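You operate a simulated robot arm through the tools that you are given. There is no shell and no other tool. Be economical: measure what you need, move in short steps, check, and stop when the job is done.

You are at the controls of a simulated two-armed robot. One attempt, no reset.

Task
On the steel counter by the glass door, fold the striped towel in half and then in half again.

Only the result counts: the job must be done as asked and must still hold three seconds after the hand-in. Knocking over, shifting, dropping, spilling or breaking anything else fails it. Flat cloth is picked up by pressing the open fingertips on it (5 to 10 N) and closing them slowly along it; thin cloth reads only 2 to 8 mm in the jaws.

Robot
Two 7-joint arms with two-finger parallel grippers on one trunk, on a base that drives. Base frame: it is fixed to the floor where the robot stands at the start and does not move with it; the origin is under the middle of the robot, x ahead of it, y to its left, z up; the surface under the hand at the start is at about z = 0.8. Lengths are in m, angles in degrees, forces in N, time in s.
The left shoulder is at the start at [0.07, 0.134, 1.101], the right one opposite. With the tool pointing down near the work surface each hand reaches from about 0.18 to 0.64 m from the robot's upright axis, wherever it stands, measured 20 degrees to its own side. Places, roughly: steel counter by the glass door [0.6, 0, 0.8]. Payload 1.57 kg a hand.
The TCP of each hand is the grasp point between the finger pads, 0.03 m short of the fingertips. In the tool frame z runs along the fingers and y along their closing line. Largest opening 0.08 m; finger width 0.017, thickness 0.012; the body of the gripper, 0.04 by 0.082 m, starts 0.08 m behind the TCP.
Orientation is told as [roll, pitch, yaw] about the base's x, y, z axes, in that order, counted from this pose: with the fingers straight down and closing along the base's y, the tool's x points along the base's -x, its y along +y and its z along -z.

Tools
- The arms move only by the tool nudge_tool. It takes "left_plan", "right_plan" or both (then of equal length, played together; a hand with none holds still); each is one flat list of numbers, 7 for each row, row after row: the shift along the tool's x, y, z in m, then the turn, a rotation vector about the tool's x, y, z in degrees, then the gripper command, from -1 (fully open) to 1 (shut), values between in proportion. In form: [dx, dy, dz, rx, ry, rz, jaw, dx, dy, dz, rx, ry, rz, jaw, ...]. A call has 1 to 20 rows; each row shifts and turns the commanded pose from where the row before left it, along the tool's axes as they then stand. Each row takes 0.2 s and may step no farther than 0.05 m and 8.6 degrees from the row before; otherwise, or with a gripper value out of range, the whole call is refused. Where a pose cannot be reached the arm comes as near as it can. A force on the tool above 40 N (or 10 N above the force at the start of the call, whichever is more), or a blocked arm, ends the call early, and 0.2 s more pass. The fingers move at their own pace (about 0.153 m/s each) and stop on an object; they squeeze with about 37 N. The grip force told is the motor's: it shows also when the fingers shut on nothing. Time passes only in rows, and 0.2 s behind the last, so rows that do not move let the fingers close. The reply holds the time, the measured pose of the TCP, the force on the tool along the base axes, the opening and the grip force, in the units named above and with some noise, with the torque about the TCP (base axes, N m) and any sound that the robot's microphone picked up, and new pictures: "views" is both (left out), scene, wrist or none (wrist: the cameras of the hands that moved).
- Cameras (640 x 400 px; columns grow to the right, rows downward): "scene" is now at [0.1279, 0.0008, 1.3133]; the picture's right is [0.02, -1.00, 0.00], its down [-0.74, -0.01, -0.67] and it looks along [0.67, 0.01, -0.74] (base axes); focal length 245 px, centre (320, 200). "left" rides on the left gripper at [0.072, 0.007, -0.122] in its tool frame; the picture's right is [-0.09, 1.00, 0.00], its down [-0.84, -0.08, -0.54] and it looks along [-0.54, -0.05, 0.84] (tool axes); focal length 238 px, centre (320, 200). "right" rides on the right gripper at [0.072, -0.007, -0.122] in its tool frame; the picture's right is [0.09, 1.00, 0.00], its down [-0.84, 0.08, -0.54] and it looks along [-0.54, 0.05, 0.84] (tool axes); focal length 238 px, centre (320, 200). There is no depth. A picture from a camera that has moved, and an enlarged one, comes with that camera's place and axes in the base frame and with its lens.
- slide_trunk(by): slides the trunk up (or, below 0, down) by that many m; the arms and the scene camera ride with it, the base frame stays. It gives what a move gives, with no picture.
- drive_base(legs): drives the robot by 1 to 6 legs, each [ahead, left, turn to the left] in m, m and degrees, along the robot's own axes; the way and the turn of a leg run together, so that a leg with both is an arc; at most 1.5 m and 180 degrees a leg. The arms and the cameras ride along, it lands a little off, and it stops where it bumps. It gives what a move gives, and a new picture of the scene camera.
- pan_tilt(pan, tilt): turns the head with the scene camera to pan (to the left, within 86 degrees either way) and tilt (down, from -29 to 69), counted from straight ahead of the robot. It gives what a move gives, and a new picture of the scene camera.
- zoom(camera, box): a new picture of the part [left, top, right, bottom] of that camera's present view, enlarged. The clock stands still meanwhile.
- finish_job(): hands the job in; it is judged then, once.

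Work in short steps. Places have to be worked out from the pictures, the camera data and where the tool is seen: move nearer, look again, correct. Check each grasp and each placing, and mend what went wrong. You have 120 turns and 260 pictures in all, those below and enlarged ones among them. Open the grippers and draw the arms clear of the work before you hand the job in, unless the task says otherwise; then end with one line.

The tools are called after ">>>" as name(argument=value, ...) on one line, values as JSON. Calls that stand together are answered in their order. nudge_tool: Moves the arms, as the interface text tells. Its arguments: {"type":"object","properties":{"left_plan":{"type":"array","items":{"type":"number"}},"right_plan":{"type":"array","items":{"type":"number"}},"views":{"type":"string","enum":["both","scene","wrist","none"]}},"required":[]} The other tools are called the same way: slide_trunk (by) slides the trunk up or down; drive_base (legs) drives the base; pan_tilt (pan, tilt) turns the head that bears the scene camera; zoom (camera, box) takes an enlarged picture of a part of a camera's view; finish_job () hands the job in.

At the start:

```text
time: 0.0
left_eef_pos: [0.4565, 0.1923, 0.9826]
left_tcp_rot: [0.0, 0.1, 0.1]
left_force: [0.1, 0.6, -0.3]
left_torque: [0.02, -0.02, 0.0]
left_finger_gap: 0.0802
left_gripper_force: 0.1
right_eef_pos: [0.4595, -0.2122, 0.9416]
right_tcp_rot: [0.0, -0.1, 0.1]
right_force: [-0.2, -0.2, 0.3]
right_torque: [-0.02, 0.0, 0.03]
right_finger_gap: 0.0798
right_gripper_force: 0.1
trunk travel left (down, up): [-0.675, 0.265]
robot x, y, heading: [0.0022, -0.0012, 0.3]
head pan, tilt: [1.0, 47.7]
```

scene: 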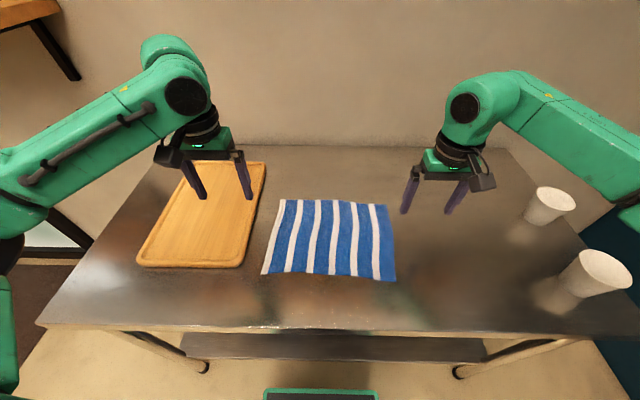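
right: 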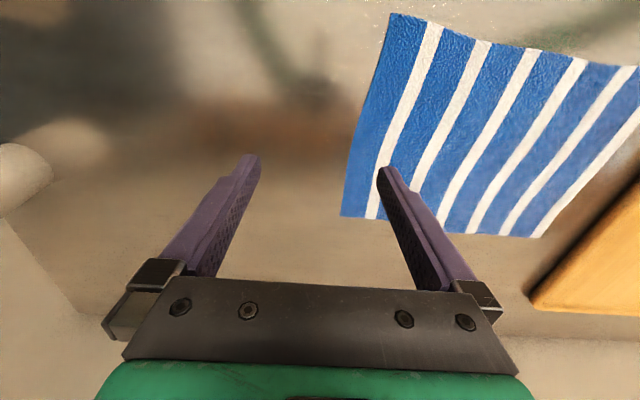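
left: 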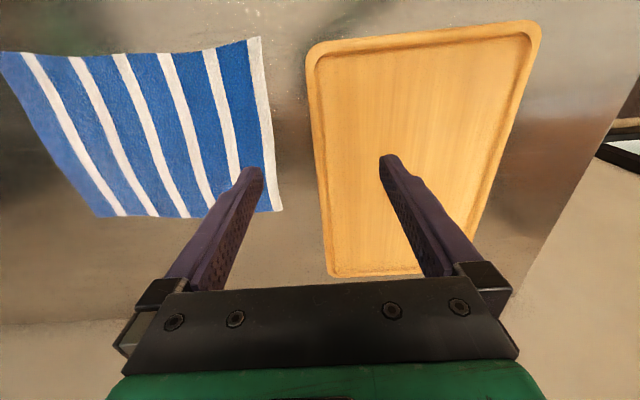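

The towel measures about 0.30 m in y (0.13 to -0.17) by 0.22 m in x (0.365 to 0.585). I plan to fold the far edge onto the near edge with both hands, then fold the right end onto the left. First I turn both hands 90° so the jaws close along x.

>>> nudge_tool(left_plan=[0, 0, 0, 0, 0, -8.2, -1, 0, 0, 0, 0, 0, -8.2, -1, 0, 0, 0, 0, 0, -8.2, -1, 0, 0, 0, 0, 0, -8.2, -1, 0, 0, 0, 0, 0, -8.2, -1, 0, 0, 0, 0, 0, -8.2, -1, 0, 0, 0, 0, 0, -8.2, -1, 0, 0, 0, 0, 0, -8.2, -1, 0, 0, 0, 0, 0, -8.2, -1, 0, 0, 0, 0, 0, -8.2, -1, 0, 0, 0, 0, 0, -8, -1], right_plan=[0, 0, 0, 0, 0, 8.2, -1, 0, 0, 0, 0, 0, 8.2, -1, 0, 0, 0, 0, 0, 8.2, -1, 0, 0, 0, 0, 0, 8.2, -1, 0, 0, 0, 0, 0, 8.2, -1, 0, 0, 0, 0, 0, 8.2, -1, 0, 0, 0, 0, 0, 8.2, -1, 0, 0, 0, 0, 0, 8.2, -1, 0, 0, 0, 0, 0, 8.2, -1, 0, 0, 0, 0, 0, 8.2, -1, 0, 0, 0, 0, 0, 8, -1])

```text
time: 2.4
left_eef_pos: [0.4574, 0.194, 0.9826]
left_tcp_rot: [0.0, 0.0, 90.3]
left_force: [-0.4, -0.2, 0.2]
left_torque: [-0.01, -0.04, 0.0]
left_finger_gap: 0.08
left_gripper_force: 0.0
right_eef_pos: [0.4604, -0.2137, 0.9421]
right_tcp_rot: [0.0, -0.1, -90.3]
right_force: [-0.1, -0.3, 0.1]
right_torque: [0.0, -0.01, 0.02]
right_finger_gap: 0.0799
right_gripper_force: 0.1
trunk travel left (down, up): [-0.675, 0.265]
robot x, y, heading: [-0.0001, -0.001, 0.1]
head pan, tilt: [1.0, 47.7]
camera scene: at [0.1279, 0.0008, 1.3133], right [0.02, -1.0, 0.0], down [-0.74, -0.01, -0.67], along [0.67, 0.01, -0.74], focal length 245 px, centre (320, 200)
camera right: at [0.4537, -0.1405, 1.0623], right [1.0, 0.09, 0.0], down [0.08, -0.84, 0.54], along [0.05, -0.54, -0.84], focal length 238 px, centre (320, 200)
camera left: at [0.4513, 0.121, 1.1046], right [-1.0, 0.09, 0.0], down [0.07, 0.84, 0.54], along [0.05, 0.54, -0.84], focal length 238 px, centre (320, 200)
```

scene: 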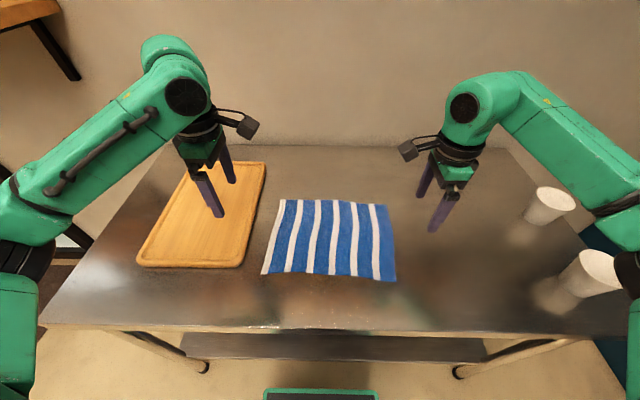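
right: 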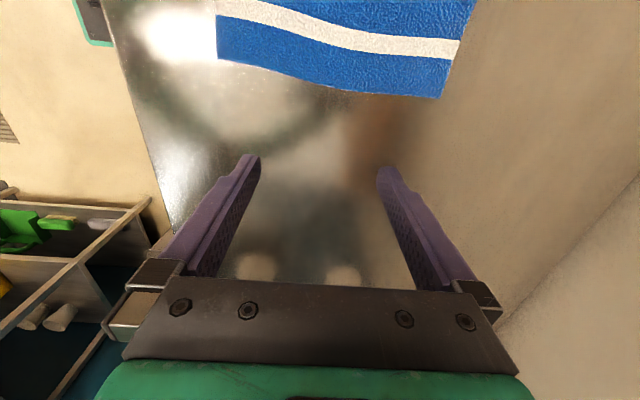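
left: 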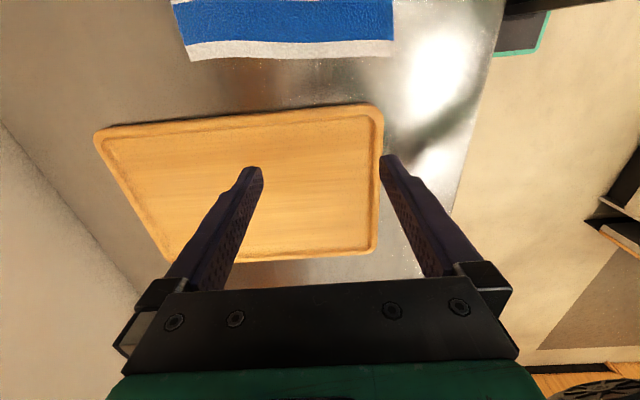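

The wrist views agree: the far-left corner is at about (0.593, 0.119) and the far-right at about (0.581, -0.176). I move both hands over these corners, jaws about 0.03 open and just inside the edge.

>>> nudge_tool(left_plan=[0.0188, -0.0211, 0.0225, 0, 0, 0, 0.25, 0.0188, -0.0211, 0.0225, 0, 0, 0, 0.25, 0.0188, -0.0211, 0.0225, 0, 0, 0, 0.25, 0.0188, -0.0211, 0.0225, 0, 0, 0, 0.25, 0.0188, -0.0211, 0.0225, 0, 0, 0, 0.25], right_plan=[0.0111, 0.0181, 0.0144, 0, 0, 0, 0.25, 0.0111, 0.0181, 0.0144, 0, 0, 0, 0.25, 0.0111, 0.0181, 0.0144, 0, 0, 0, 0.25, 0.0111, 0.0181, 0.0144, 0, 0, 0, 0.25, 0.0111, 0.0181, 0.0144, 0, 0, 0, 0.25])

```text
time: 3.6
left_eef_pos: [0.5633, 0.0975, 0.8683]
left_tcp_rot: [0.1, 0.0, 90.1]
left_force: [-0.3, -0.4, 0.8]
left_torque: [0.01, 0.03, -0.01]
left_finger_gap: 0.0299
left_gripper_force: 0.0
right_eef_pos: [0.5505, -0.1579, 0.8677]
right_tcp_rot: [-0.2, 0.0, -90.0]
right_force: [0.3, 0.2, 0.4]
right_torque: [-0.01, 0.02, 0.01]
right_finger_gap: 0.0299
right_gripper_force: 0.1
trunk travel left (down, up): [-0.675, 0.265]
robot x, y, heading: [-0.0029, -0.0023, -0.2]
head pan, tilt: [1.0, 47.7]
camera scene: at [0.1297, 0.0002, 1.3131], right [0.02, -1.0, 0.0], down [-0.74, -0.01, -0.67], along [0.67, 0.01, -0.74], focal length 245 px, centre (320, 200)
camera right: at [0.5439, -0.0858, 0.9882], right [1.0, 0.09, 0.0], down [0.08, -0.84, 0.54], along [0.05, -0.54, -0.84], focal length 238 px, centre (320, 200)
camera left: at [0.5589, 0.0262, 0.9904], right [-1.0, 0.09, 0.0], down [0.08, 0.84, 0.54], along [0.05, 0.54, -0.84], focal length 238 px, centre (320, 200)
```

scene: 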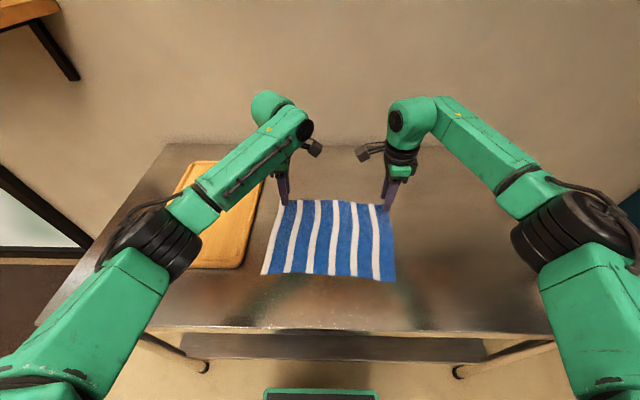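
right: 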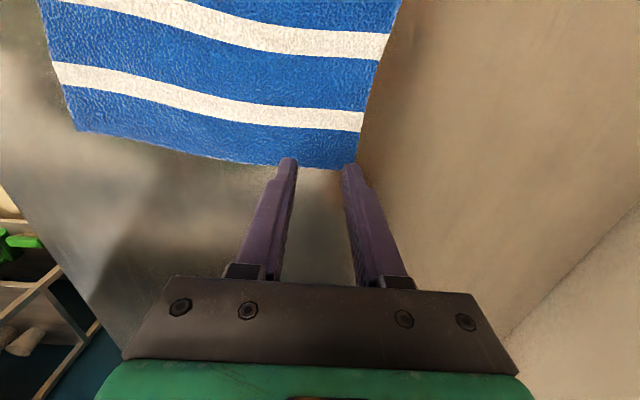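
left: 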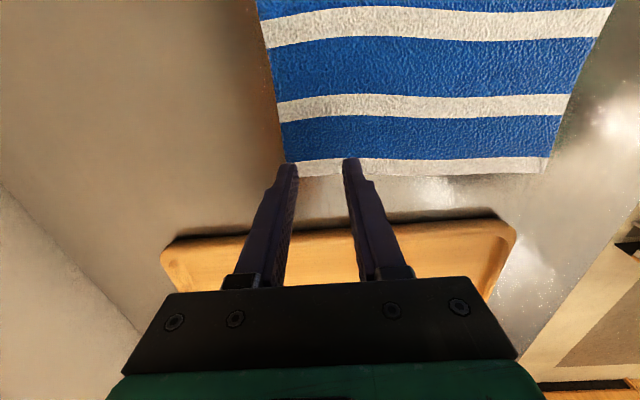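

Both hands sit just inside the corners, so I lower them close to the cloth.

>>> nudge_tool(left_plan=[0, 0, 0.012, 0, 0, 0, 0.25, 0, 0, 0.01, 0, 0, 0, 0.25, 0, 0, 0.008, 0, 0, 0, 0.25, 0, 0, 0.003, 0, 0, 0, 0.25], right_plan=[0, 0, 0.012, 0, 0, 0, 0.25, 0, 0, 0.01, 0, 0, 0, 0.25, 0, 0, 0.008, 0, 0, 0, 0.25, 0, 0, 0.003, 0, 0, 0, 0.25], views="none")

```text
time: 4.6
left_eef_pos: [0.5632, 0.098, 0.8375]
left_tcp_rot: [0.2, 0.0, 90.1]
left_force: [-0.1, -0.6, -0.1]
left_torque: [-0.02, -0.01, 0.03]
left_finger_gap: 0.0299
left_gripper_force: 0.1
right_eef_pos: [0.5496, -0.1559, 0.8368]
right_tcp_rot: [-0.1, 0.0, -90.0]
right_force: [0.5, 0.0, -1.3]
right_torque: [0.0, 0.02, -0.01]
right_finger_gap: 0.03
right_gripper_force: 0.0
trunk travel left (down, up): [-0.675, 0.265]
robot x, y, heading: [0.0003, 0.0023, 0.0]
head pan, tilt: [1.0, 47.7]
```

Still no contact, so I keep going down in small steps.

>>> nudge_tool(left_plan=[0, 0, 0.002, 0, 0, 0, 0.25, 0, 0, 0.002, 0, 0, 0, 0.25], right_plan=[0, 0, 0.002, 0, 0, 0, 0.25, 0, 0, 0.002, 0, 0, 0, 0.25], views="none")

>>> nudge_tool(left_plan=[0, 0, 0.0015, 0, 0, 0, 0.25, 0, 0, 0.001, 0, 0, 0, 0.25], right_plan=[0, 0, 0.0015, 0, 0, 0, 0.25, 0, 0, 0.001, 0, 0, 0, 0.25], views="none")

```text
time: 5.2
left_eef_pos: [0.5615, 0.0987, 0.8333]
left_tcp_rot: [0.1, 0.0, 90.1]
left_force: [-0.8, 0.3, -0.7]
left_torque: [-0.02, -0.01, -0.02]
left_finger_gap: 0.0303
left_gripper_force: 0.0
right_eef_pos: [0.55, -0.1562, 0.8333]
right_tcp_rot: [0.0, 0.0, -90.0]
right_force: [1.0, -0.9, -0.4]
right_torque: [0.0, -0.02, 0.03]
right_finger_gap: 0.0301
right_gripper_force: 0.1
trunk travel left (down, up): [-0.675, 0.265]
robot x, y, heading: [-0.0015, -0.0003, 0.1]
head pan, tilt: [1.0, 47.7]
```

```text
time: 5.8
left_eef_pos: [0.5619, 0.0978, 0.8311]
left_tcp_rot: [0.0, 0.0, 90.1]
left_force: [0.1, 0.0, 1.5]
left_torque: [-0.02, -0.04, -0.02]
left_finger_gap: 0.0303
left_gripper_force: 0.1
right_eef_pos: [0.5489, -0.1569, 0.8305]
right_tcp_rot: [0.1, 0.0, -90.0]
right_force: [0.9, -0.1, 7.9]
right_torque: [-0.03, -0.03, 0.01]
right_finger_gap: 0.0298
right_gripper_force: 0.0
trunk travel left (down, up): [-0.675, 0.265]
robot x, y, heading: [0.002, 0.0018, -0.1]
head pan, tilt: [1.0, 47.7]
```

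Right presses at 8 N and left only just touches. I press the left slightly more, then close both slowly.

>>> nudge_tool(left_plan=[0, 0, 0.0007, 0, 0, 0, 0.25, 0, 0, 0, 0, 0, 0, 0.35, 0, 0, 0, 0, 0, 0, 0.45, 0, 0, 0, 0, 0, 0, 0.55, 0, 0, 0, 0, 0, 0, 0.65, 0, 0, 0, 0, 0, 0, 0.75, 0, 0, 0, 0, 0, 0, 0.85, 0, 0, 0, 0, 0, 0, 0.95, 0, 0, 0, 0, 0, 0, 1, 0, 0, 0, 0, 0, 0, 1], right_plan=[0, 0, 0, 0, 0, 0, 0.25, 0, 0, 0, 0, 0, 0, 0.35, 0, 0, 0, 0, 0, 0, 0.45, 0, 0, 0, 0, 0, 0, 0.55, 0, 0, 0, 0, 0, 0, 0.65, 0, 0, 0, 0, 0, 0, 0.75, 0, 0, 0, 0, 0, 0, 0.85, 0, 0, 0, 0, 0, 0, 0.95, 0, 0, 0, 0, 0, 0, 1, 0, 0, 0, 0, 0, 0, 1], views="wrist")

```text
time: 8.0
left_eef_pos: [0.5599, 0.098, 0.8323]
left_tcp_rot: [-0.2, 0.0, 90.1]
left_force: [0.7, -1.5, 13.7]
left_torque: [0.02, 0.03, 0.01]
left_finger_gap: 0.0023
left_gripper_force: 23.3
right_eef_pos: [0.5487, -0.1569, 0.8313]
right_tcp_rot: [0.1, 0.0, -90.0]
right_force: [0.7, 1.6, 4.1]
right_torque: [0.06, -0.06, 0.0]
right_finger_gap: 0.0022
right_gripper_force: 23.8
trunk travel left (down, up): [-0.675, 0.265]
robot x, y, heading: [0.001, -0.0003, -0.2]
head pan, tilt: [1.0, 47.7]
camera right: at [0.5409, -0.0852, 0.9522], right [1.0, 0.09, 0.0], down [0.08, -0.84, 0.54], along [0.05, -0.54, -0.84], focal length 238 px, centre (320, 200)
camera left: at [0.5544, 0.027, 0.9539], right [-1.0, 0.09, 0.0], down [0.07, 0.84, 0.54], along [0.05, 0.54, -0.84], focal length 238 px, centre (320, 200)
```

right: 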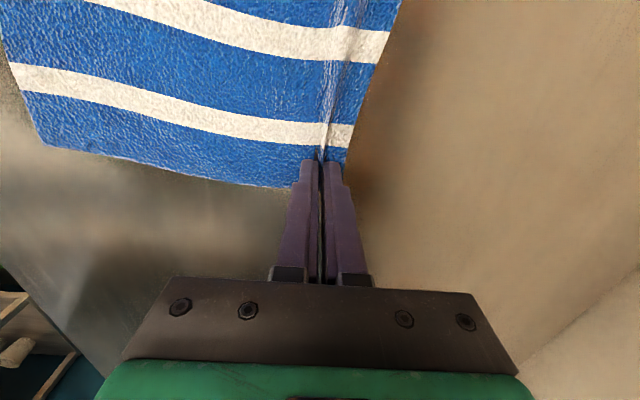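
left: 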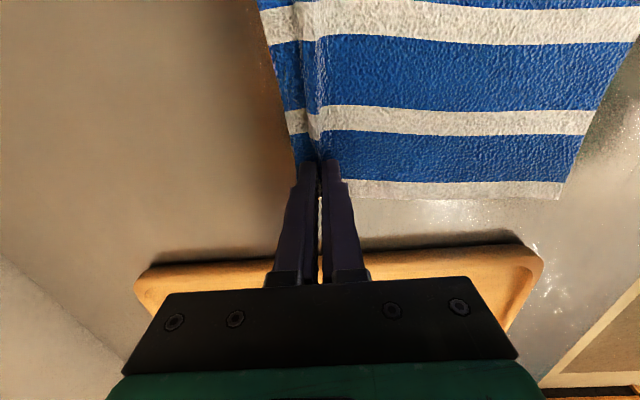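

Both jaws read 2.2 mm with a visible ridge, so the cloth is held. I start the fold arc, lifting and tilting the fingers forward, and check after three rows.

>>> nudge_tool(left_plan=[0, 0.0079, -0.0178, 6, 0, 0, 1, 0, 0.009, -0.0186, 6, 0, 0, 1, 0, 0.0135, -0.0174, 6, 0, 0, 1], right_plan=[0, -0.0079, -0.0178, -6, 0, 0, 1, 0, -0.009, -0.0186, -6, 0, 0, 1, 0, -0.0135, -0.0174, -6, 0, 0, 1])

```text
time: 8.8
left_eef_pos: [0.5249, 0.0983, 0.8803]
left_tcp_rot: [-18.0, 0.0, 90.1]
left_force: [-0.8, -2.5, 1.2]
left_torque: [-0.08, 0.03, 0.01]
left_finger_gap: 0.002
left_gripper_force: 23.9
right_eef_pos: [0.5119, -0.1559, 0.8801]
right_tcp_rot: [18.3, 0.0, -90.0]
right_force: [-0.2, 2.6, -0.5]
right_torque: [0.08, 0.02, 0.03]
right_finger_gap: 0.0022
right_gripper_force: 23.8
trunk travel left (down, up): [-0.675, 0.265]
robot x, y, heading: [-0.0011, -0.0008, -0.1]
head pan, tilt: [1.0, 47.7]
camera scene: at [0.1259, 0.0005, 1.3135], right [0.02, -1.0, 0.0], down [-0.74, -0.01, -0.67], along [0.67, 0.01, -0.74], focal length 245 px, centre (320, 200)
camera right: at [0.4687, -0.0847, 0.9927], right [0.95, 0.09, 0.31], down [-0.1, -0.84, 0.54], along [0.31, -0.54, -0.78], focal length 238 px, centre (320, 200)
camera left: at [0.4812, 0.0279, 0.9947], right [-0.95, 0.09, -0.31], down [-0.1, 0.84, 0.54], along [0.31, 0.54, -0.78], focal length 238 px, centre (320, 200)
```

scene: 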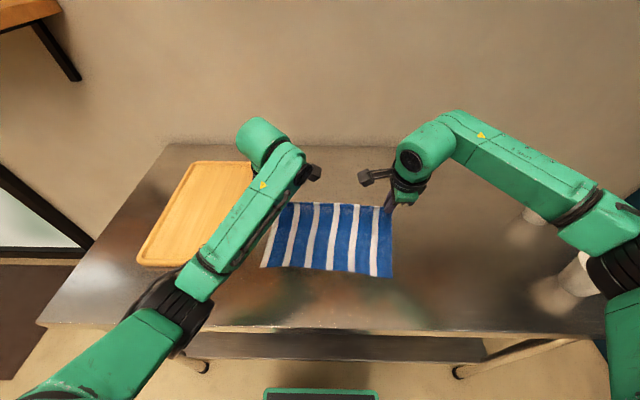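
right: 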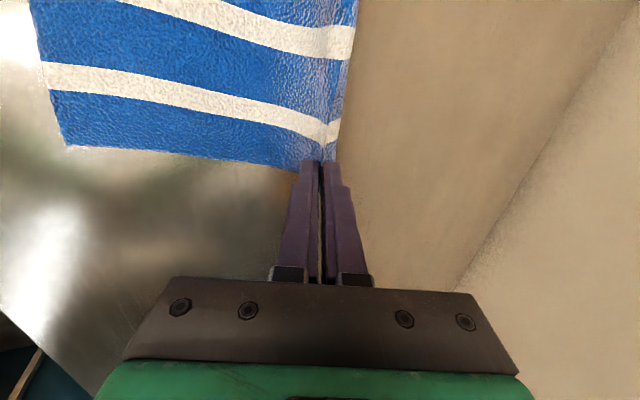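
left: 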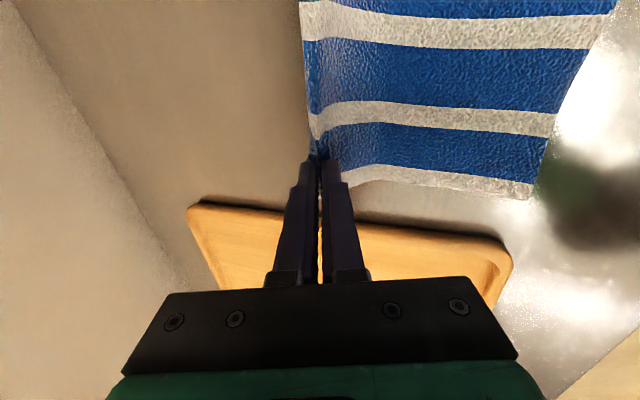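

The far edge is up and held, so I carry on along the arc.

>>> nudge_tool(left_plan=[0.001, 0.0147, -0.0153, 6, 0, 0, 1, 0.001, 0.016, -0.0122, 6, 0, 0, 1, 0, 0.0166, -0.0102, 6, 0, 0, 1, 0, 0.0186, -0.0087, 6, 0, 0, 1, 0, 0.021, -0.0066, 6, 0, 0, 1], right_plan=[0.001, -0.0147, -0.0153, -6, 0, 0, 1, 0.001, -0.016, -0.0122, -6, 0, 0, 1, 0, -0.0166, -0.0102, -6, 0, 0, 1, 0, -0.0186, -0.0087, -6, 0, 0, 1, 0, -0.021, -0.0066, -6, 0, 0, 1])

```text
time: 10.0
left_eef_pos: [0.4272, 0.0972, 0.8825]
left_tcp_rot: [-48.3, 0.0, 90.0]
left_force: [-0.4, 0.0, 0.2]
left_torque: [-0.01, 0.02, 0.0]
left_finger_gap: 0.0022
left_gripper_force: 24.1
right_eef_pos: [0.4147, -0.1536, 0.883]
right_tcp_rot: [48.2, 0.1, -90.0]
right_force: [-0.8, -0.3, 0.2]
right_torque: [0.02, 0.0, 0.02]
right_finger_gap: 0.002
right_gripper_force: 24.0
trunk travel left (down, up): [-0.675, 0.265]
robot x, y, heading: [0.0019, 0.0008, 0.0]
head pan, tilt: [1.0, 47.7]
camera scene: at [0.1257, 0.0008, 1.3136], right [0.02, -1.0, 0.0], down [-0.74, -0.01, -0.67], along [0.67, 0.01, -0.74], focal length 245 px, centre (320, 200)
camera right: at [0.3187, -0.0828, 0.9574], right [0.66, 0.09, 0.74], down [-0.35, -0.84, 0.42], along [0.66, -0.54, -0.52], focal length 238 px, centre (320, 200)
camera left: at [0.3329, 0.0253, 0.9596], right [-0.66, 0.09, -0.74], down [-0.35, 0.84, 0.42], along [0.66, 0.54, -0.52], focal length 238 px, centre (320, 200)
```

scene: 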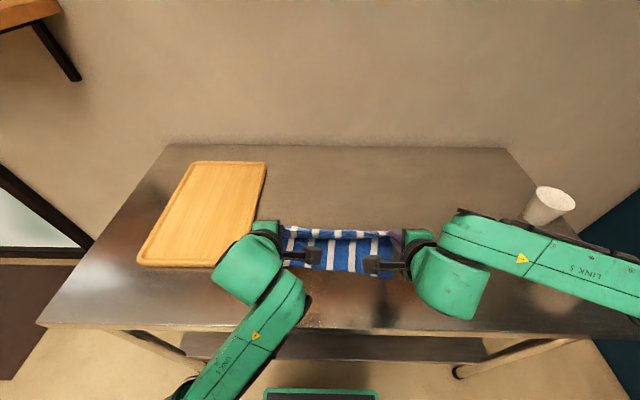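
right: 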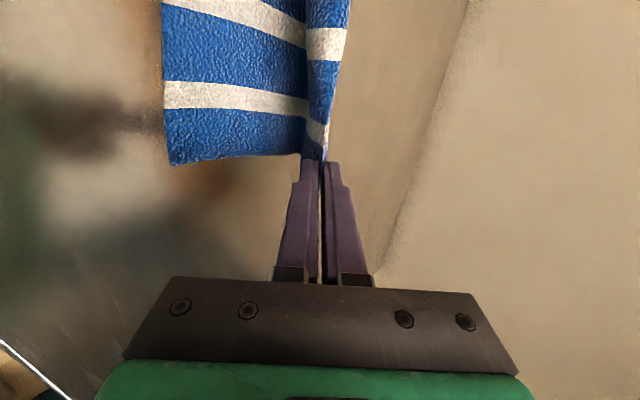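
left: 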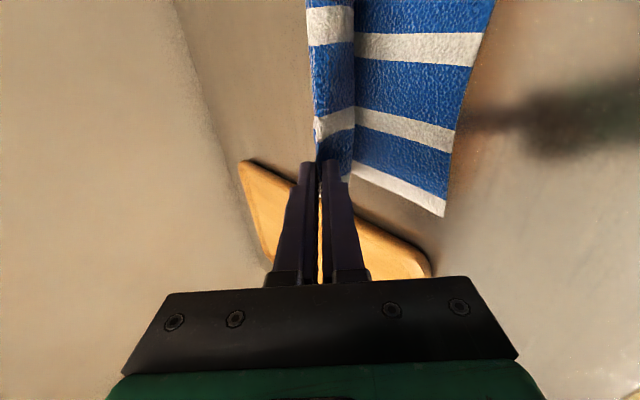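

The fold is going well, but the right forearm is close to the cups. I check clearance before moving on.

>>> zoom(camera="scene", box=[440, 160, 640, 340])

>>> pan_tilt(pan=-35, tilt=45)

```text
2.22 times, centred on (540, 250) of scene
camera zoom: at [0.1257, 0.0008, 1.3136], right [0.02, -1.0, 0.0], down [-0.74, -0.01, -0.67], along [0.67, 0.01, -0.74], focal length 544 px, centre (-169, 89)
```

zoom: 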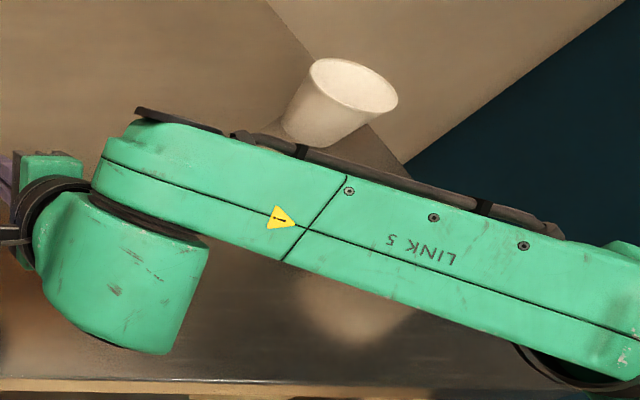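

```text
time: 11.0
left_eef_pos: [0.4288, 0.0969, 0.882]
left_tcp_rot: [-47.9, 0.0, 90.2]
left_force: [-0.7, -0.2, 0.0]
left_torque: [0.02, 0.02, 0.0]
left_finger_gap: 0.0021
left_gripper_force: 23.7
right_eef_pos: [0.4157, -0.1556, 0.8805]
right_tcp_rot: [48.0, 0.0, -90.0]
right_force: [-0.2, -0.1, 0.8]
right_torque: [0.02, 0.01, 0.0]
right_finger_gap: 0.0018
right_gripper_force: 23.8
trunk travel left (down, up): [-0.675, 0.265]
robot x, y, heading: [0.0003, 0.0021, -0.1]
head pan, tilt: [-35.0, 45.0]
camera scene: at [0.1153, -0.0472, 1.3171], right [-0.57, -0.82, 0.0], down [-0.58, 0.41, -0.71], along [0.58, -0.41, -0.71], focal length 245 px, centre (320, 200)
```

scene: 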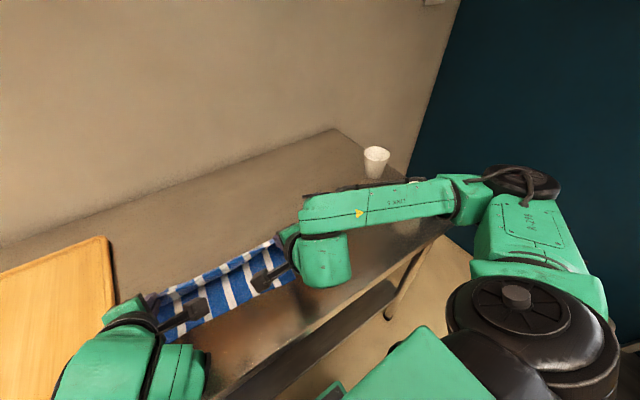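

Triangulating puts the forearm at z≈1.07 near y=-0.28. The cup is at (0.345, -0.52) with its rim at 0.90, so there's ample clearance. I turn the head back and finish the fold's descent.

>>> pan_tilt(pan=0, tilt=52)

>>> nudge_tool(left_plan=[0, 0.0224, -0.0052, 6, 0, 0, 1, 0, 0.0202, -0.0032, 6, 0, 0, 1, 0, 0.0124, 0.0025, 0, 0, 0, 1], right_plan=[0, -0.0224, -0.0052, -6, 0, 0, 1, 0, -0.0202, -0.0032, -6, 0, 0, 1, 0, -0.0124, 0.0025, 0, 0, 0, 1])

```text
time: 12.0
left_eef_pos: [0.429, 0.0971, 0.8826]
left_tcp_rot: [-47.9, 0.1, 90.1]
left_force: [0.3, 0.1, -0.2]
left_torque: [-0.01, 0.02, 0.01]
left_finger_gap: 0.0024
left_gripper_force: 24.3
right_eef_pos: [0.4171, -0.1538, 0.8814]
right_tcp_rot: [48.0, 0.1, -90.0]
right_force: [0.3, -0.6, -0.1]
right_torque: [0.0, 0.03, -0.02]
right_finger_gap: 0.002
right_gripper_force: 23.4
trunk travel left (down, up): [-0.675, 0.265]
robot x, y, heading: [0.0035, -0.002, 0.2]
head pan, tilt: [0.0, 52.0]
camera scene: at [0.1239, -0.0007, 1.3075], right [0.0, -1.0, 0.0], down [-0.79, 0.0, -0.62], along [0.62, 0.0, -0.79], focal length 245 px, centre (320, 200)
```

scene: 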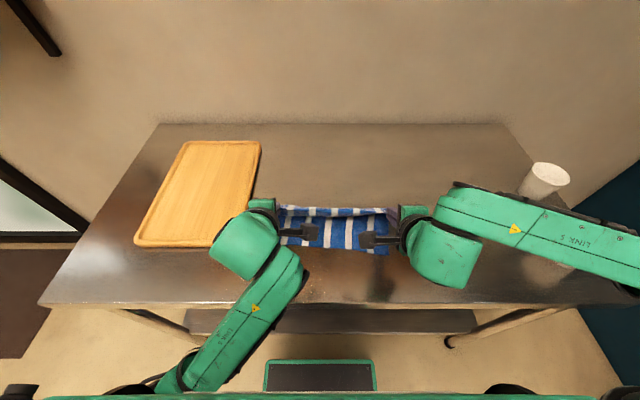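

```text
time: 12.8
left_eef_pos: [0.3913, 0.0958, 0.8414]
left_tcp_rot: [-60.1, 0.0, 90.1]
left_force: [-0.2, -1.1, 0.6]
left_torque: [-0.01, 0.0, -0.05]
left_finger_gap: 0.0025
left_gripper_force: 23.9
right_eef_pos: [0.4105, -0.1547, 0.8698]
right_tcp_rot: [48.0, 0.2, -89.9]
right_force: [0.9, 1.1, 0.3]
right_torque: [0.01, 0.03, 0.05]
right_finger_gap: 0.0022
right_gripper_force: 24.2
right hand out of reach, approached as far as the arm can: row 1, 2
trunk travel left (down, up): [-0.675, 0.265]
robot x, y, heading: [-0.002, -0.0015, 0.2]
head pan, tilt: [0.0, 52.0]
camera scene: at [0.1238, -0.0014, 1.3075], right [0.0, -1.0, 0.0], down [-0.79, 0.0, -0.62], along [0.62, 0.0, -0.79], focal length 245 px, centre (320, 200)
camera right: at [0.3151, -0.0832, 0.9455], right [0.67, 0.09, 0.74], down [-0.35, -0.84, 0.42], along [0.66, -0.54, -0.53], focal length 238 px, centre (320, 200)
camera left: at [0.2836, 0.0249, 0.897], right [-0.5, 0.09, -0.86], down [-0.43, 0.84, 0.34], along [0.75, 0.54, -0.38], focal length 238 px, centre (320, 200)
```

scene: 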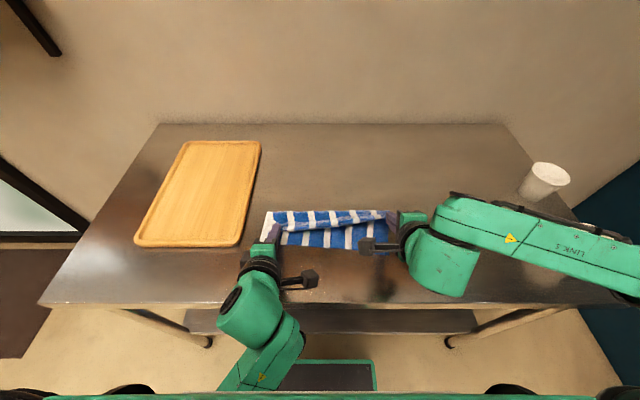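
right: 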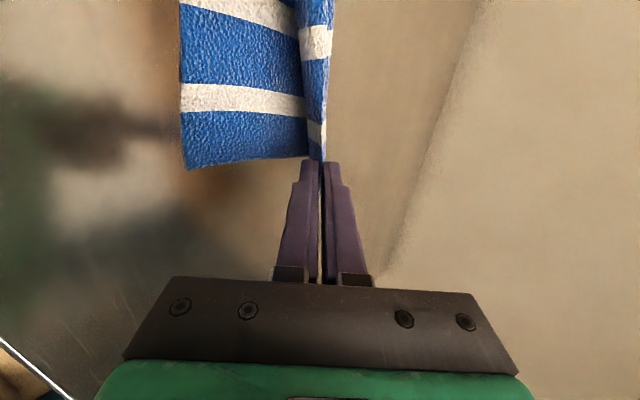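
left: 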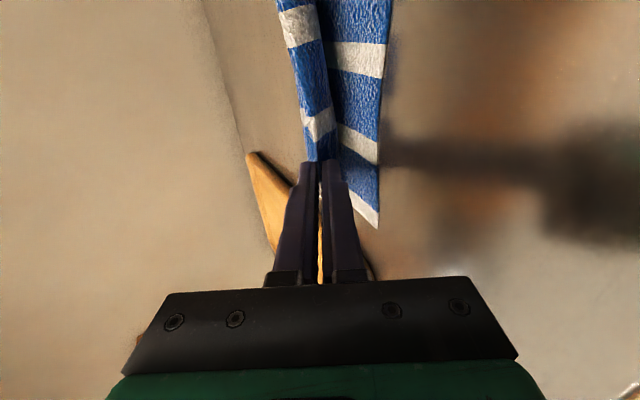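

The right arm hit a limit at 48° tilt, while the left is in place. I lower the right hand to the same line without tilting it further.

>>> nudge_tool(right_plan=[0, -0.0104, -0.0007, 0, 0, 0, 1, 0, -0.0104, -0.0007, 0, 0, 0, 1, 0, -0.0104, -0.0007, 0, 0, 0, 1, 0, -0.0104, -0.0007, 0, 0, 0, 1])

```text
time: 13.8
left_eef_pos: [0.391, 0.097, 0.8408]
left_tcp_rot: [-59.9, 0.1, 90.2]
left_force: [-0.4, 0.4, 0.5]
left_torque: [0.04, 0.02, 0.0]
left_finger_gap: 0.0024
left_gripper_force: 23.6
right_eef_pos: [0.3942, -0.1356, 0.8578]
right_tcp_rot: [47.8, 1.6, -88.7]
right_force: [-0.2, 0.7, -1.4]
right_torque: [-0.04, 0.03, 0.04]
right_finger_gap: 0.0021
right_gripper_force: 23.6
right hand out of reach, approached as far as the arm can: row 2, 3, 4
trunk travel left (down, up): [-0.675, 0.265]
robot x, y, heading: [-0.0018, 0.0034, 0.1]
head pan, tilt: [0.0, 52.0]
camera scene: at [0.1243, 0.0002, 1.3074], right [0.0, -1.0, 0.0], down [-0.79, 0.0, -0.62], along [0.62, 0.0, -0.79], focal length 245 px, centre (320, 200)
camera right: at [0.2989, -0.0694, 0.9353], right [0.67, 0.09, 0.74], down [-0.33, -0.86, 0.4], along [0.67, -0.51, -0.54], focal length 238 px, centre (320, 200)
```

scene: 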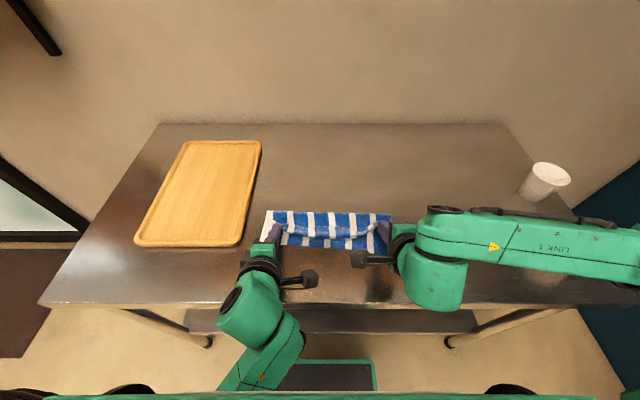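
right: 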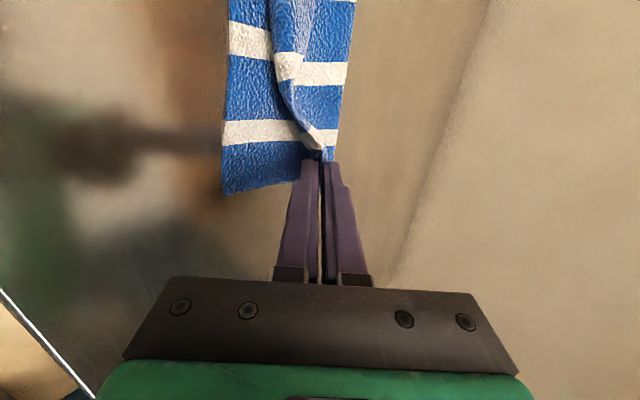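

The right hand was pushed sideways at its limit. I reduce its tilt to about 30° and move it back out to y≈-0.155.

>>> nudge_tool(right_plan=[0, 0, 0, 6, 0, 0, 1, 0, 0, 0, 6, 0, 0, 1, 0, 0, 0, 6, 0, 0, 1], views="none")

```text
time: 14.6
left_eef_pos: [0.3923, 0.0965, 0.8422]
left_tcp_rot: [-59.9, 0.1, 90.1]
left_force: [0.5, -0.2, 0.4]
left_torque: [-0.02, 0.03, -0.01]
left_finger_gap: 0.0022
left_gripper_force: 23.9
right_eef_pos: [0.3926, -0.15, 0.853]
right_tcp_rot: [29.9, 0.2, -89.9]
right_force: [0.6, 0.7, 0.3]
right_torque: [-0.02, 0.0, -0.04]
right_finger_gap: 0.0024
right_gripper_force: 23.4
trunk travel left (down, up): [-0.675, 0.265]
robot x, y, heading: [-0.0004, 0.0008, -0.1]
head pan, tilt: [0.0, 52.0]
```

The right hand is back in a good pose. I lower both until the held ridges almost touch the lower layer.

>>> nudge_tool(left_plan=[0, 0.0065, 0.0037, 0, 0, 0, 1, 0, 0.0065, 0.0037, 0, 0, 0, 1], right_plan=[-0.003, -0.0069, 0.0058, 0, 0, 0, 1, -0.003, -0.0069, 0.0058, 0, 0, 0, 1])

```text
time: 15.2
left_eef_pos: [0.3917, 0.0957, 0.8268]
left_tcp_rot: [-60.1, 0.1, 90.1]
left_force: [-0.6, -1.0, -0.2]
left_torque: [-0.03, 0.02, -0.03]
left_finger_gap: 0.0023
left_gripper_force: 24.1
right_eef_pos: [0.3864, -0.1574, 0.8346]
right_tcp_rot: [30.1, 0.1, -89.9]
right_force: [-0.5, 0.2, -0.1]
right_torque: [0.0, -0.02, 0.01]
right_finger_gap: 0.0018
right_gripper_force: 23.3
trunk travel left (down, up): [-0.675, 0.265]
robot x, y, heading: [0.0003, 0.0001, -0.1]
head pan, tilt: [0.0, 52.0]
camera scene: at [0.1236, -0.001, 1.3075], right [0.0, -1.0, 0.0], down [-0.79, 0.0, -0.62], along [0.62, 0.0, -0.79], focal length 245 px, centre (320, 200)
camera right: at [0.3192, -0.0843, 0.9366], right [0.86, 0.09, 0.5], down [-0.2, -0.84, 0.51], along [0.46, -0.54, -0.7], focal length 238 px, centre (320, 200)
camera left: at [0.283, 0.0248, 0.8826], right [-0.5, 0.09, -0.86], down [-0.43, 0.84, 0.34], along [0.75, 0.54, -0.38], focal length 238 px, centre (320, 200)
```

scene: 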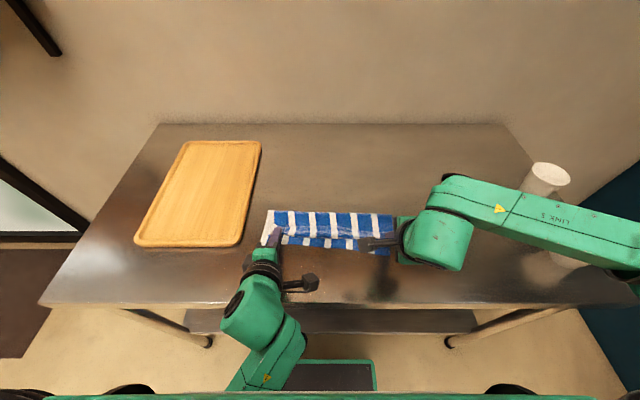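
right: 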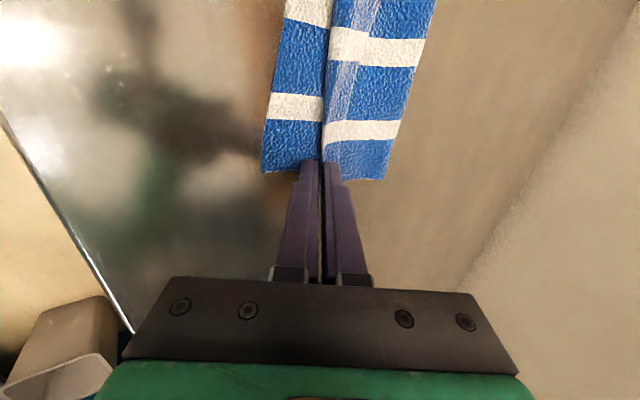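
left: 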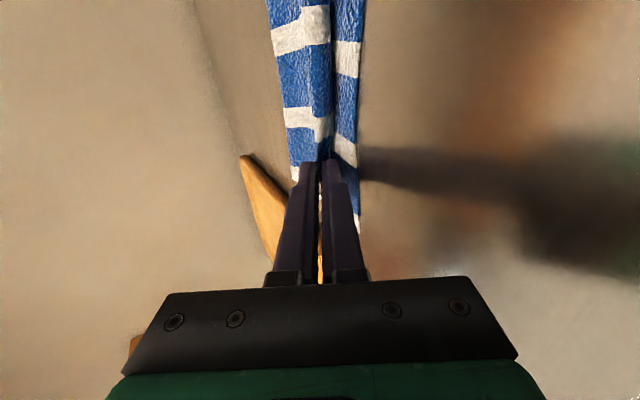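

The cloth lies down at both ends. I open slightly and draw back along the fingers.

>>> nudge_tool(left_plan=[0, 0, 0, 0, 0, 0, 0.6, 0, 0, 0, 0, 0, 0, 0.6, 0, 0, -0.008, 0, 0, 0, 0.6, 0, 0, -0.01, 0, 0, 0, 0.6, 0, 0, -0.02, 0, 0, 0, 0.6, 0, 0, -0.03, 0, 0, 0, 0.6, 0, 0, -0.03, 0, 0, 0, 0.6], right_plan=[0, 0, 0, 0, 0, 0, 0.6, 0, 0, 0, 0, 0, 0, 0.6, 0, 0, -0.008, 0, 0, 0, 0.6, 0, 0, -0.01, 0, 0, 0, 0.6, 0, 0, -0.02, 0, 0, 0, 0.6, 0, 0, -0.03, 0, 0, 0, 0.6, 0, 0, -0.03, 0, 0, 0, 0.6])

```text
time: 16.9
left_eef_pos: [0.3538, 0.1142, 0.8876]
left_tcp_rot: [-68.5, -5.4, 92.8]
left_force: [-0.1, 0.4, 0.4]
left_torque: [0.02, -0.01, -0.02]
left_finger_gap: 0.0158
left_gripper_force: 0.1
left hand out of reach, approached as far as the arm can: row 7
right_eef_pos: [0.351, -0.1563, 0.8958]
right_tcp_rot: [29.9, 0.0, -89.9]
right_force: [-1.2, 0.0, -0.2]
right_torque: [0.01, 0.01, -0.02]
right_finger_gap: 0.0161
right_gripper_force: 0.0
right hand out of reach, approached as far as the arm can: row 7
trunk travel left (down, up): [-0.675, 0.265]
robot x, y, heading: [-0.0004, -0.0028, -0.3]
head pan, tilt: [0.0, 52.0]
stopped in row 7 (left hand): the arm was blocked; the commanded pose is now the measured one
camera scene: at [0.1244, -0.0004, 1.3074], right [0.0, -1.0, 0.0], down [-0.79, 0.0, -0.62], along [0.62, 0.0, -0.79], focal length 245 px, centre (320, 200)
camera right: at [0.2843, -0.0845, 0.9961], right [0.86, 0.09, 0.5], down [-0.2, -0.84, 0.51], along [0.46, -0.54, -0.7], focal length 238 px, centre (320, 200)
camera left: at [0.2431, 0.0345, 0.9203], right [-0.37, 0.16, -0.91], down [-0.51, 0.78, 0.35], along [0.77, 0.6, -0.21], focal length 238 px, centre (320, 200)
```

scene: 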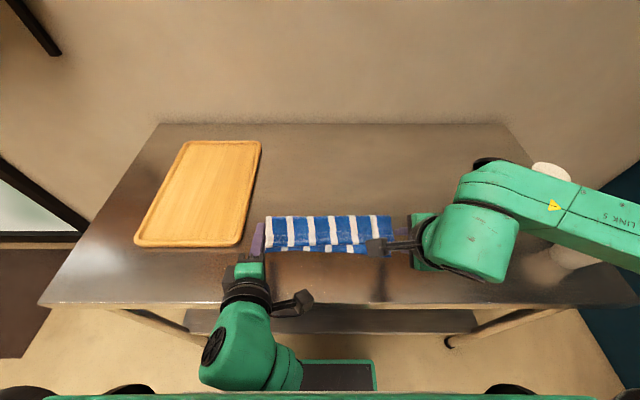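
right: 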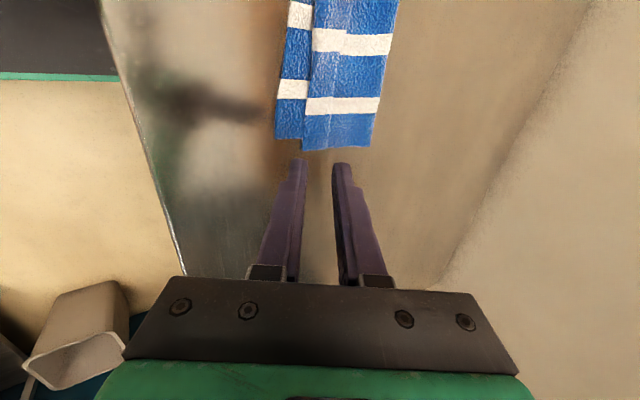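
left: 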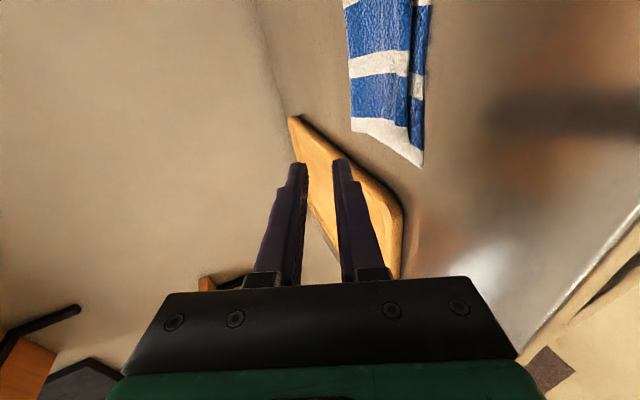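

The first fold is down and released. I bring both hands upright and raise them for an inspection.

>>> nudge_tool(left_plan=[0, -0.01, 0, -8, 0, 0, 0.6, 0, -0.01, 0, -8, 0, 0, 0.6, 0, -0.01, 0, -8, 0, 0, 0.6, 0, -0.005, -0.005, -8, 0, 0, 0.6, 0, 0, -0.01, -8, 0, 0, 0.6, -0.01, 0, -0.02, -8, 0, 0, 0.6, -0.02, 0, -0.02, -8, 0, 0, 0.6, -0.03, 0, -0.02, -8, 0, 0, 0.6, -0.03, 0, -0.02, 0, 0, 0, 0.6], right_plan=[0, 0, 0, 6, 0, 0, 0.6, 0, 0, -0.01, 6, 0, 0, 0.6, 0, 0, -0.01, 6, 0, 0, 0.6, 0, 0, -0.01, 6, 0, 0, 0.6, -0.01, 0, -0.02, 6, 0, 0, 0.6, -0.02, 0, -0.02, 0, 0, 0, 0.6, -0.02, 0, -0.02, 0, 0, 0, 0.6, -0.02, 0, 0, 0, 0, 0, 0.6, -0.02, 0, 0, 0, 0, 0, 0.6])

>>> zoom(camera="scene", box=[220, 180, 440, 290])

```text
time: 17.5
left_eef_pos: [0.3281, 0.1689, 0.8368]
left_tcp_rot: [-51.1, -27.1, 88.5]
left_force: [-0.2, 0.1, 0.1]
left_torque: [-0.02, 0.0, 0.01]
left_finger_gap: 0.0159
left_gripper_force: 0.0
left hand out of reach, approached as far as the arm can: row 2
right_eef_pos: [0.3488, -0.156, 0.8994]
right_tcp_rot: [21.2, -0.1, -90.1]
right_force: [-0.4, 0.0, -0.6]
right_torque: [-0.03, 0.04, 0.01]
right_finger_gap: 0.0159
right_gripper_force: 0.1
trunk travel left (down, up): [-0.675, 0.265]
robot x, y, heading: [-0.0006, 0.0014, -0.1]
head pan, tilt: [0.0, 52.0]
stopped in row 2 (left hand): the arm was blocked; the commanded pose is now the measured one
camera scene: at [0.124, 0.0007, 1.3076], right [0.0, -1.0, 0.0], down [-0.79, 0.0, -0.62], along [0.62, 0.0, -0.79], focal length 245 px, centre (320, 200)
camera right: at [0.2984, -0.0831, 1.0089], right [0.93, 0.09, 0.36], down [-0.13, -0.84, 0.54], along [0.35, -0.54, -0.76], focal length 238 px, centre (320, 200)
camera left: at [0.2277, 0.0756, 0.8682], right [-0.61, 0.45, -0.65], down [-0.36, 0.57, 0.74], along [0.7, 0.68, -0.19], focal length 238 px, centre (320, 200)
```

scene: 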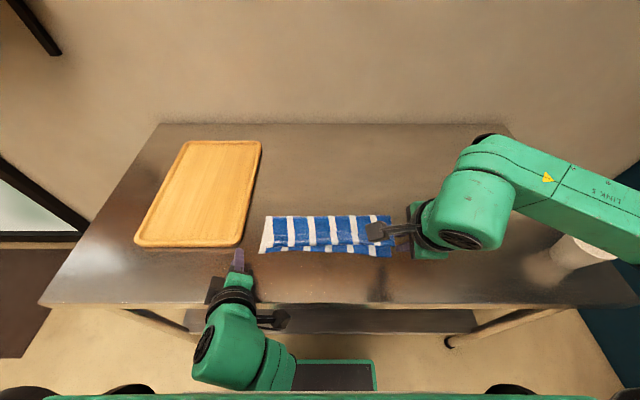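
right: 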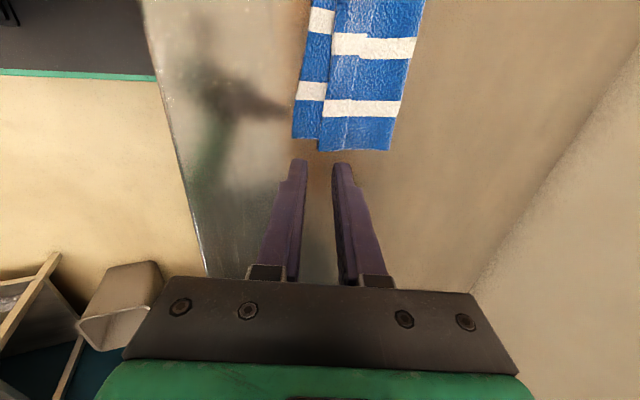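
left: 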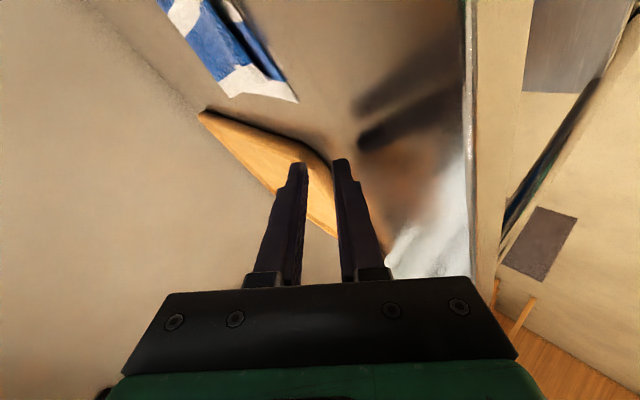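

```text
2.91 times, centred on (330, 235) of scene
camera zoom: at [0.124, 0.0007, 1.3076], right [0.0, -1.0, 0.0], down [-0.79, 0.0, -0.62], along [0.62, 0.0, -0.79], focal length 713 px, centre (291, 98)
```

zoom: 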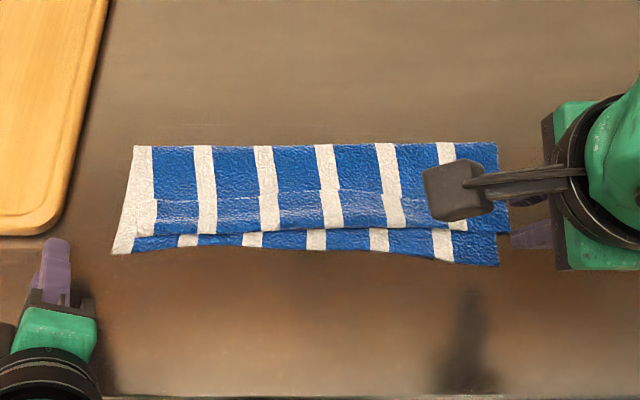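

The fold is flat, but the left arm is in an awkward pose near its limit. I lift it away up and forward.

>>> nudge_tool(left_plan=[-0.0137, -0.0224, -0.0062, 0, 0, 0, 0.6, -0.0137, -0.0224, -0.0062, 0, 0, 0, 0.6, -0.0137, -0.0224, -0.0062, 0, 0, 0, 0.6, -0.0137, -0.0224, -0.0062, 0, 0, 0, 0.6], views="scene")

```text
time: 18.1
left_eef_pos: [0.3294, 0.1837, 0.8358]
left_tcp_rot: [-43.7, -40.6, 75.7]
left_force: [-0.1, 0.2, 0.1]
left_torque: [-0.02, 0.03, 0.01]
left_finger_gap: 0.0162
left_gripper_force: 0.0
left hand out of reach, approached as far as the arm can: row 2
right_eef_pos: [0.3473, -0.1567, 0.8992]
right_tcp_rot: [21.1, -0.2, -90.3]
right_force: [0.0, -0.4, -1.0]
right_torque: [0.0, -0.03, 0.02]
right_finger_gap: 0.0162
right_gripper_force: 0.0
trunk travel left (down, up): [-0.675, 0.265]
robot x, y, heading: [0.0006, 0.001, 0.2]
head pan, tilt: [0.0, 52.0]
stopped in row 2 (left hand): the arm was blocked; the commanded pose is now the measured one
camera scene: at [0.1234, 0.0002, 1.3075], right [0.0, -1.0, 0.0], down [-0.79, 0.0, -0.62], along [0.62, 0.0, -0.79], focal length 245 px, centre (320, 200)
```

scene: 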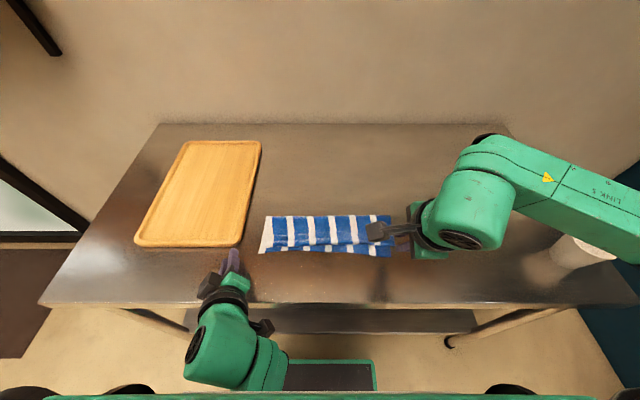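

The left arm is at a joint limit. I raise the trunk so both hands are clear of the table and can unwind with room.

>>> slide_trunk(by=0.15)

```text
time: 19.8
left_eef_pos: [0.3301, 0.1835, 0.9872]
left_tcp_rot: [-43.8, -40.7, 75.7]
left_force: [-0.6, -0.7, 0.1]
left_torque: [-0.01, -0.02, -0.04]
left_finger_gap: 0.0161
left_gripper_force: 0.1
right_eef_pos: [0.3485, -0.156, 1.0492]
right_tcp_rot: [21.1, -0.1, -90.2]
right_force: [-0.5, 0.2, 0.2]
right_torque: [-0.01, 0.0, 0.01]
right_finger_gap: 0.0162
right_gripper_force: 0.2
trunk travel left (down, up): [-0.825, 0.115]
robot x, y, heading: [0.0029, -0.0, -0.0]
head pan, tilt: [0.0, 52.0]
```

Now I move the left hand forward and unwind its tilt to upright. The right hand untilts too.

>>> nudge_tool(left_plan=[-0.0037, -0.0118, 0.0157, 0, 0, 0, 0.6, -0.0037, -0.0118, 0.0157, 0, 0, 0, 0.6, -0.0037, -0.0118, 0.0157, -5, 6.2, 0, 0.6, 0, 0, 0, -5, 6.2, 0, 0.6, 0, 0, 0, -5, 6.2, 0, 0.6, 0, 0, 0, -5, 6.2, 0, 0.6, 0, 0, 0, -5, 6.2, 0, 0.6, 0, 0, 0, -5, 6.2, 0, 0.6, 0, 0, 0, -5, 6.2, 0, 0.6], right_plan=[0, 0, 0, 7, 0, 0, 0.6, 0, 0, 0, 7, 0, 0, 0.6, 0, 0, 0, 7, 0, 0, 0.6, 0, 0, 0, 0, 0, 0, 0.6, 0, 0, 0, 0, 0, 0, 0.6, 0, 0, 0, 0, 0, 0, 0.6, 0, 0, 0, 0, 0, 0, 0.6, 0, 0, 0, 0, 0, 0, 0.6, 0, 0, 0, 0, 0, 0, 0.6], views="scene")

```text
time: 20.6
left_eef_pos: [0.3771, 0.1884, 0.9798]
left_tcp_rot: [-33.4, -46.2, 61.7]
left_force: [-0.1, 0.0, 0.0]
left_torque: [0.02, 0.01, -0.02]
left_finger_gap: 0.0159
left_gripper_force: 0.0
right_eef_pos: [0.3496, -0.1565, 1.0482]
right_tcp_rot: [3.2, -0.1, -90.2]
right_force: [-0.2, -0.3, -0.4]
right_torque: [0.0, 0.03, -0.02]
right_finger_gap: 0.016
right_gripper_force: 0.1
trunk travel left (down, up): [-0.825, 0.115]
robot x, y, heading: [-0.0013, -0.0021, -0.0]
head pan, tilt: [0.0, 52.0]
stopped in row 3 (left hand): the arm was blocked; the commanded pose is now the measured one
camera scene: at [0.1263, 0.0, 1.457], right [0.0, -1.0, 0.0], down [-0.79, 0.0, -0.61], along [0.61, 0.0, -0.79], focal length 245 px, centre (320, 200)
```

scene: 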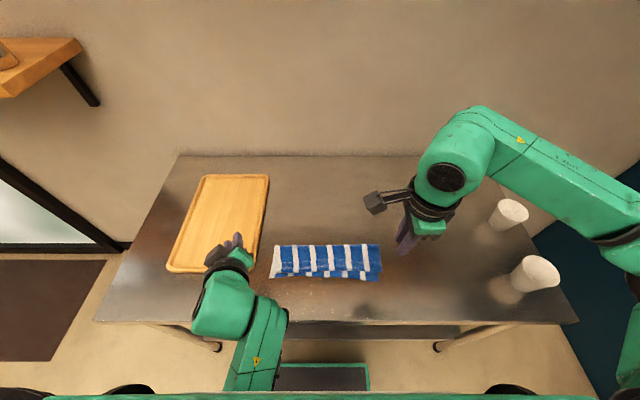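

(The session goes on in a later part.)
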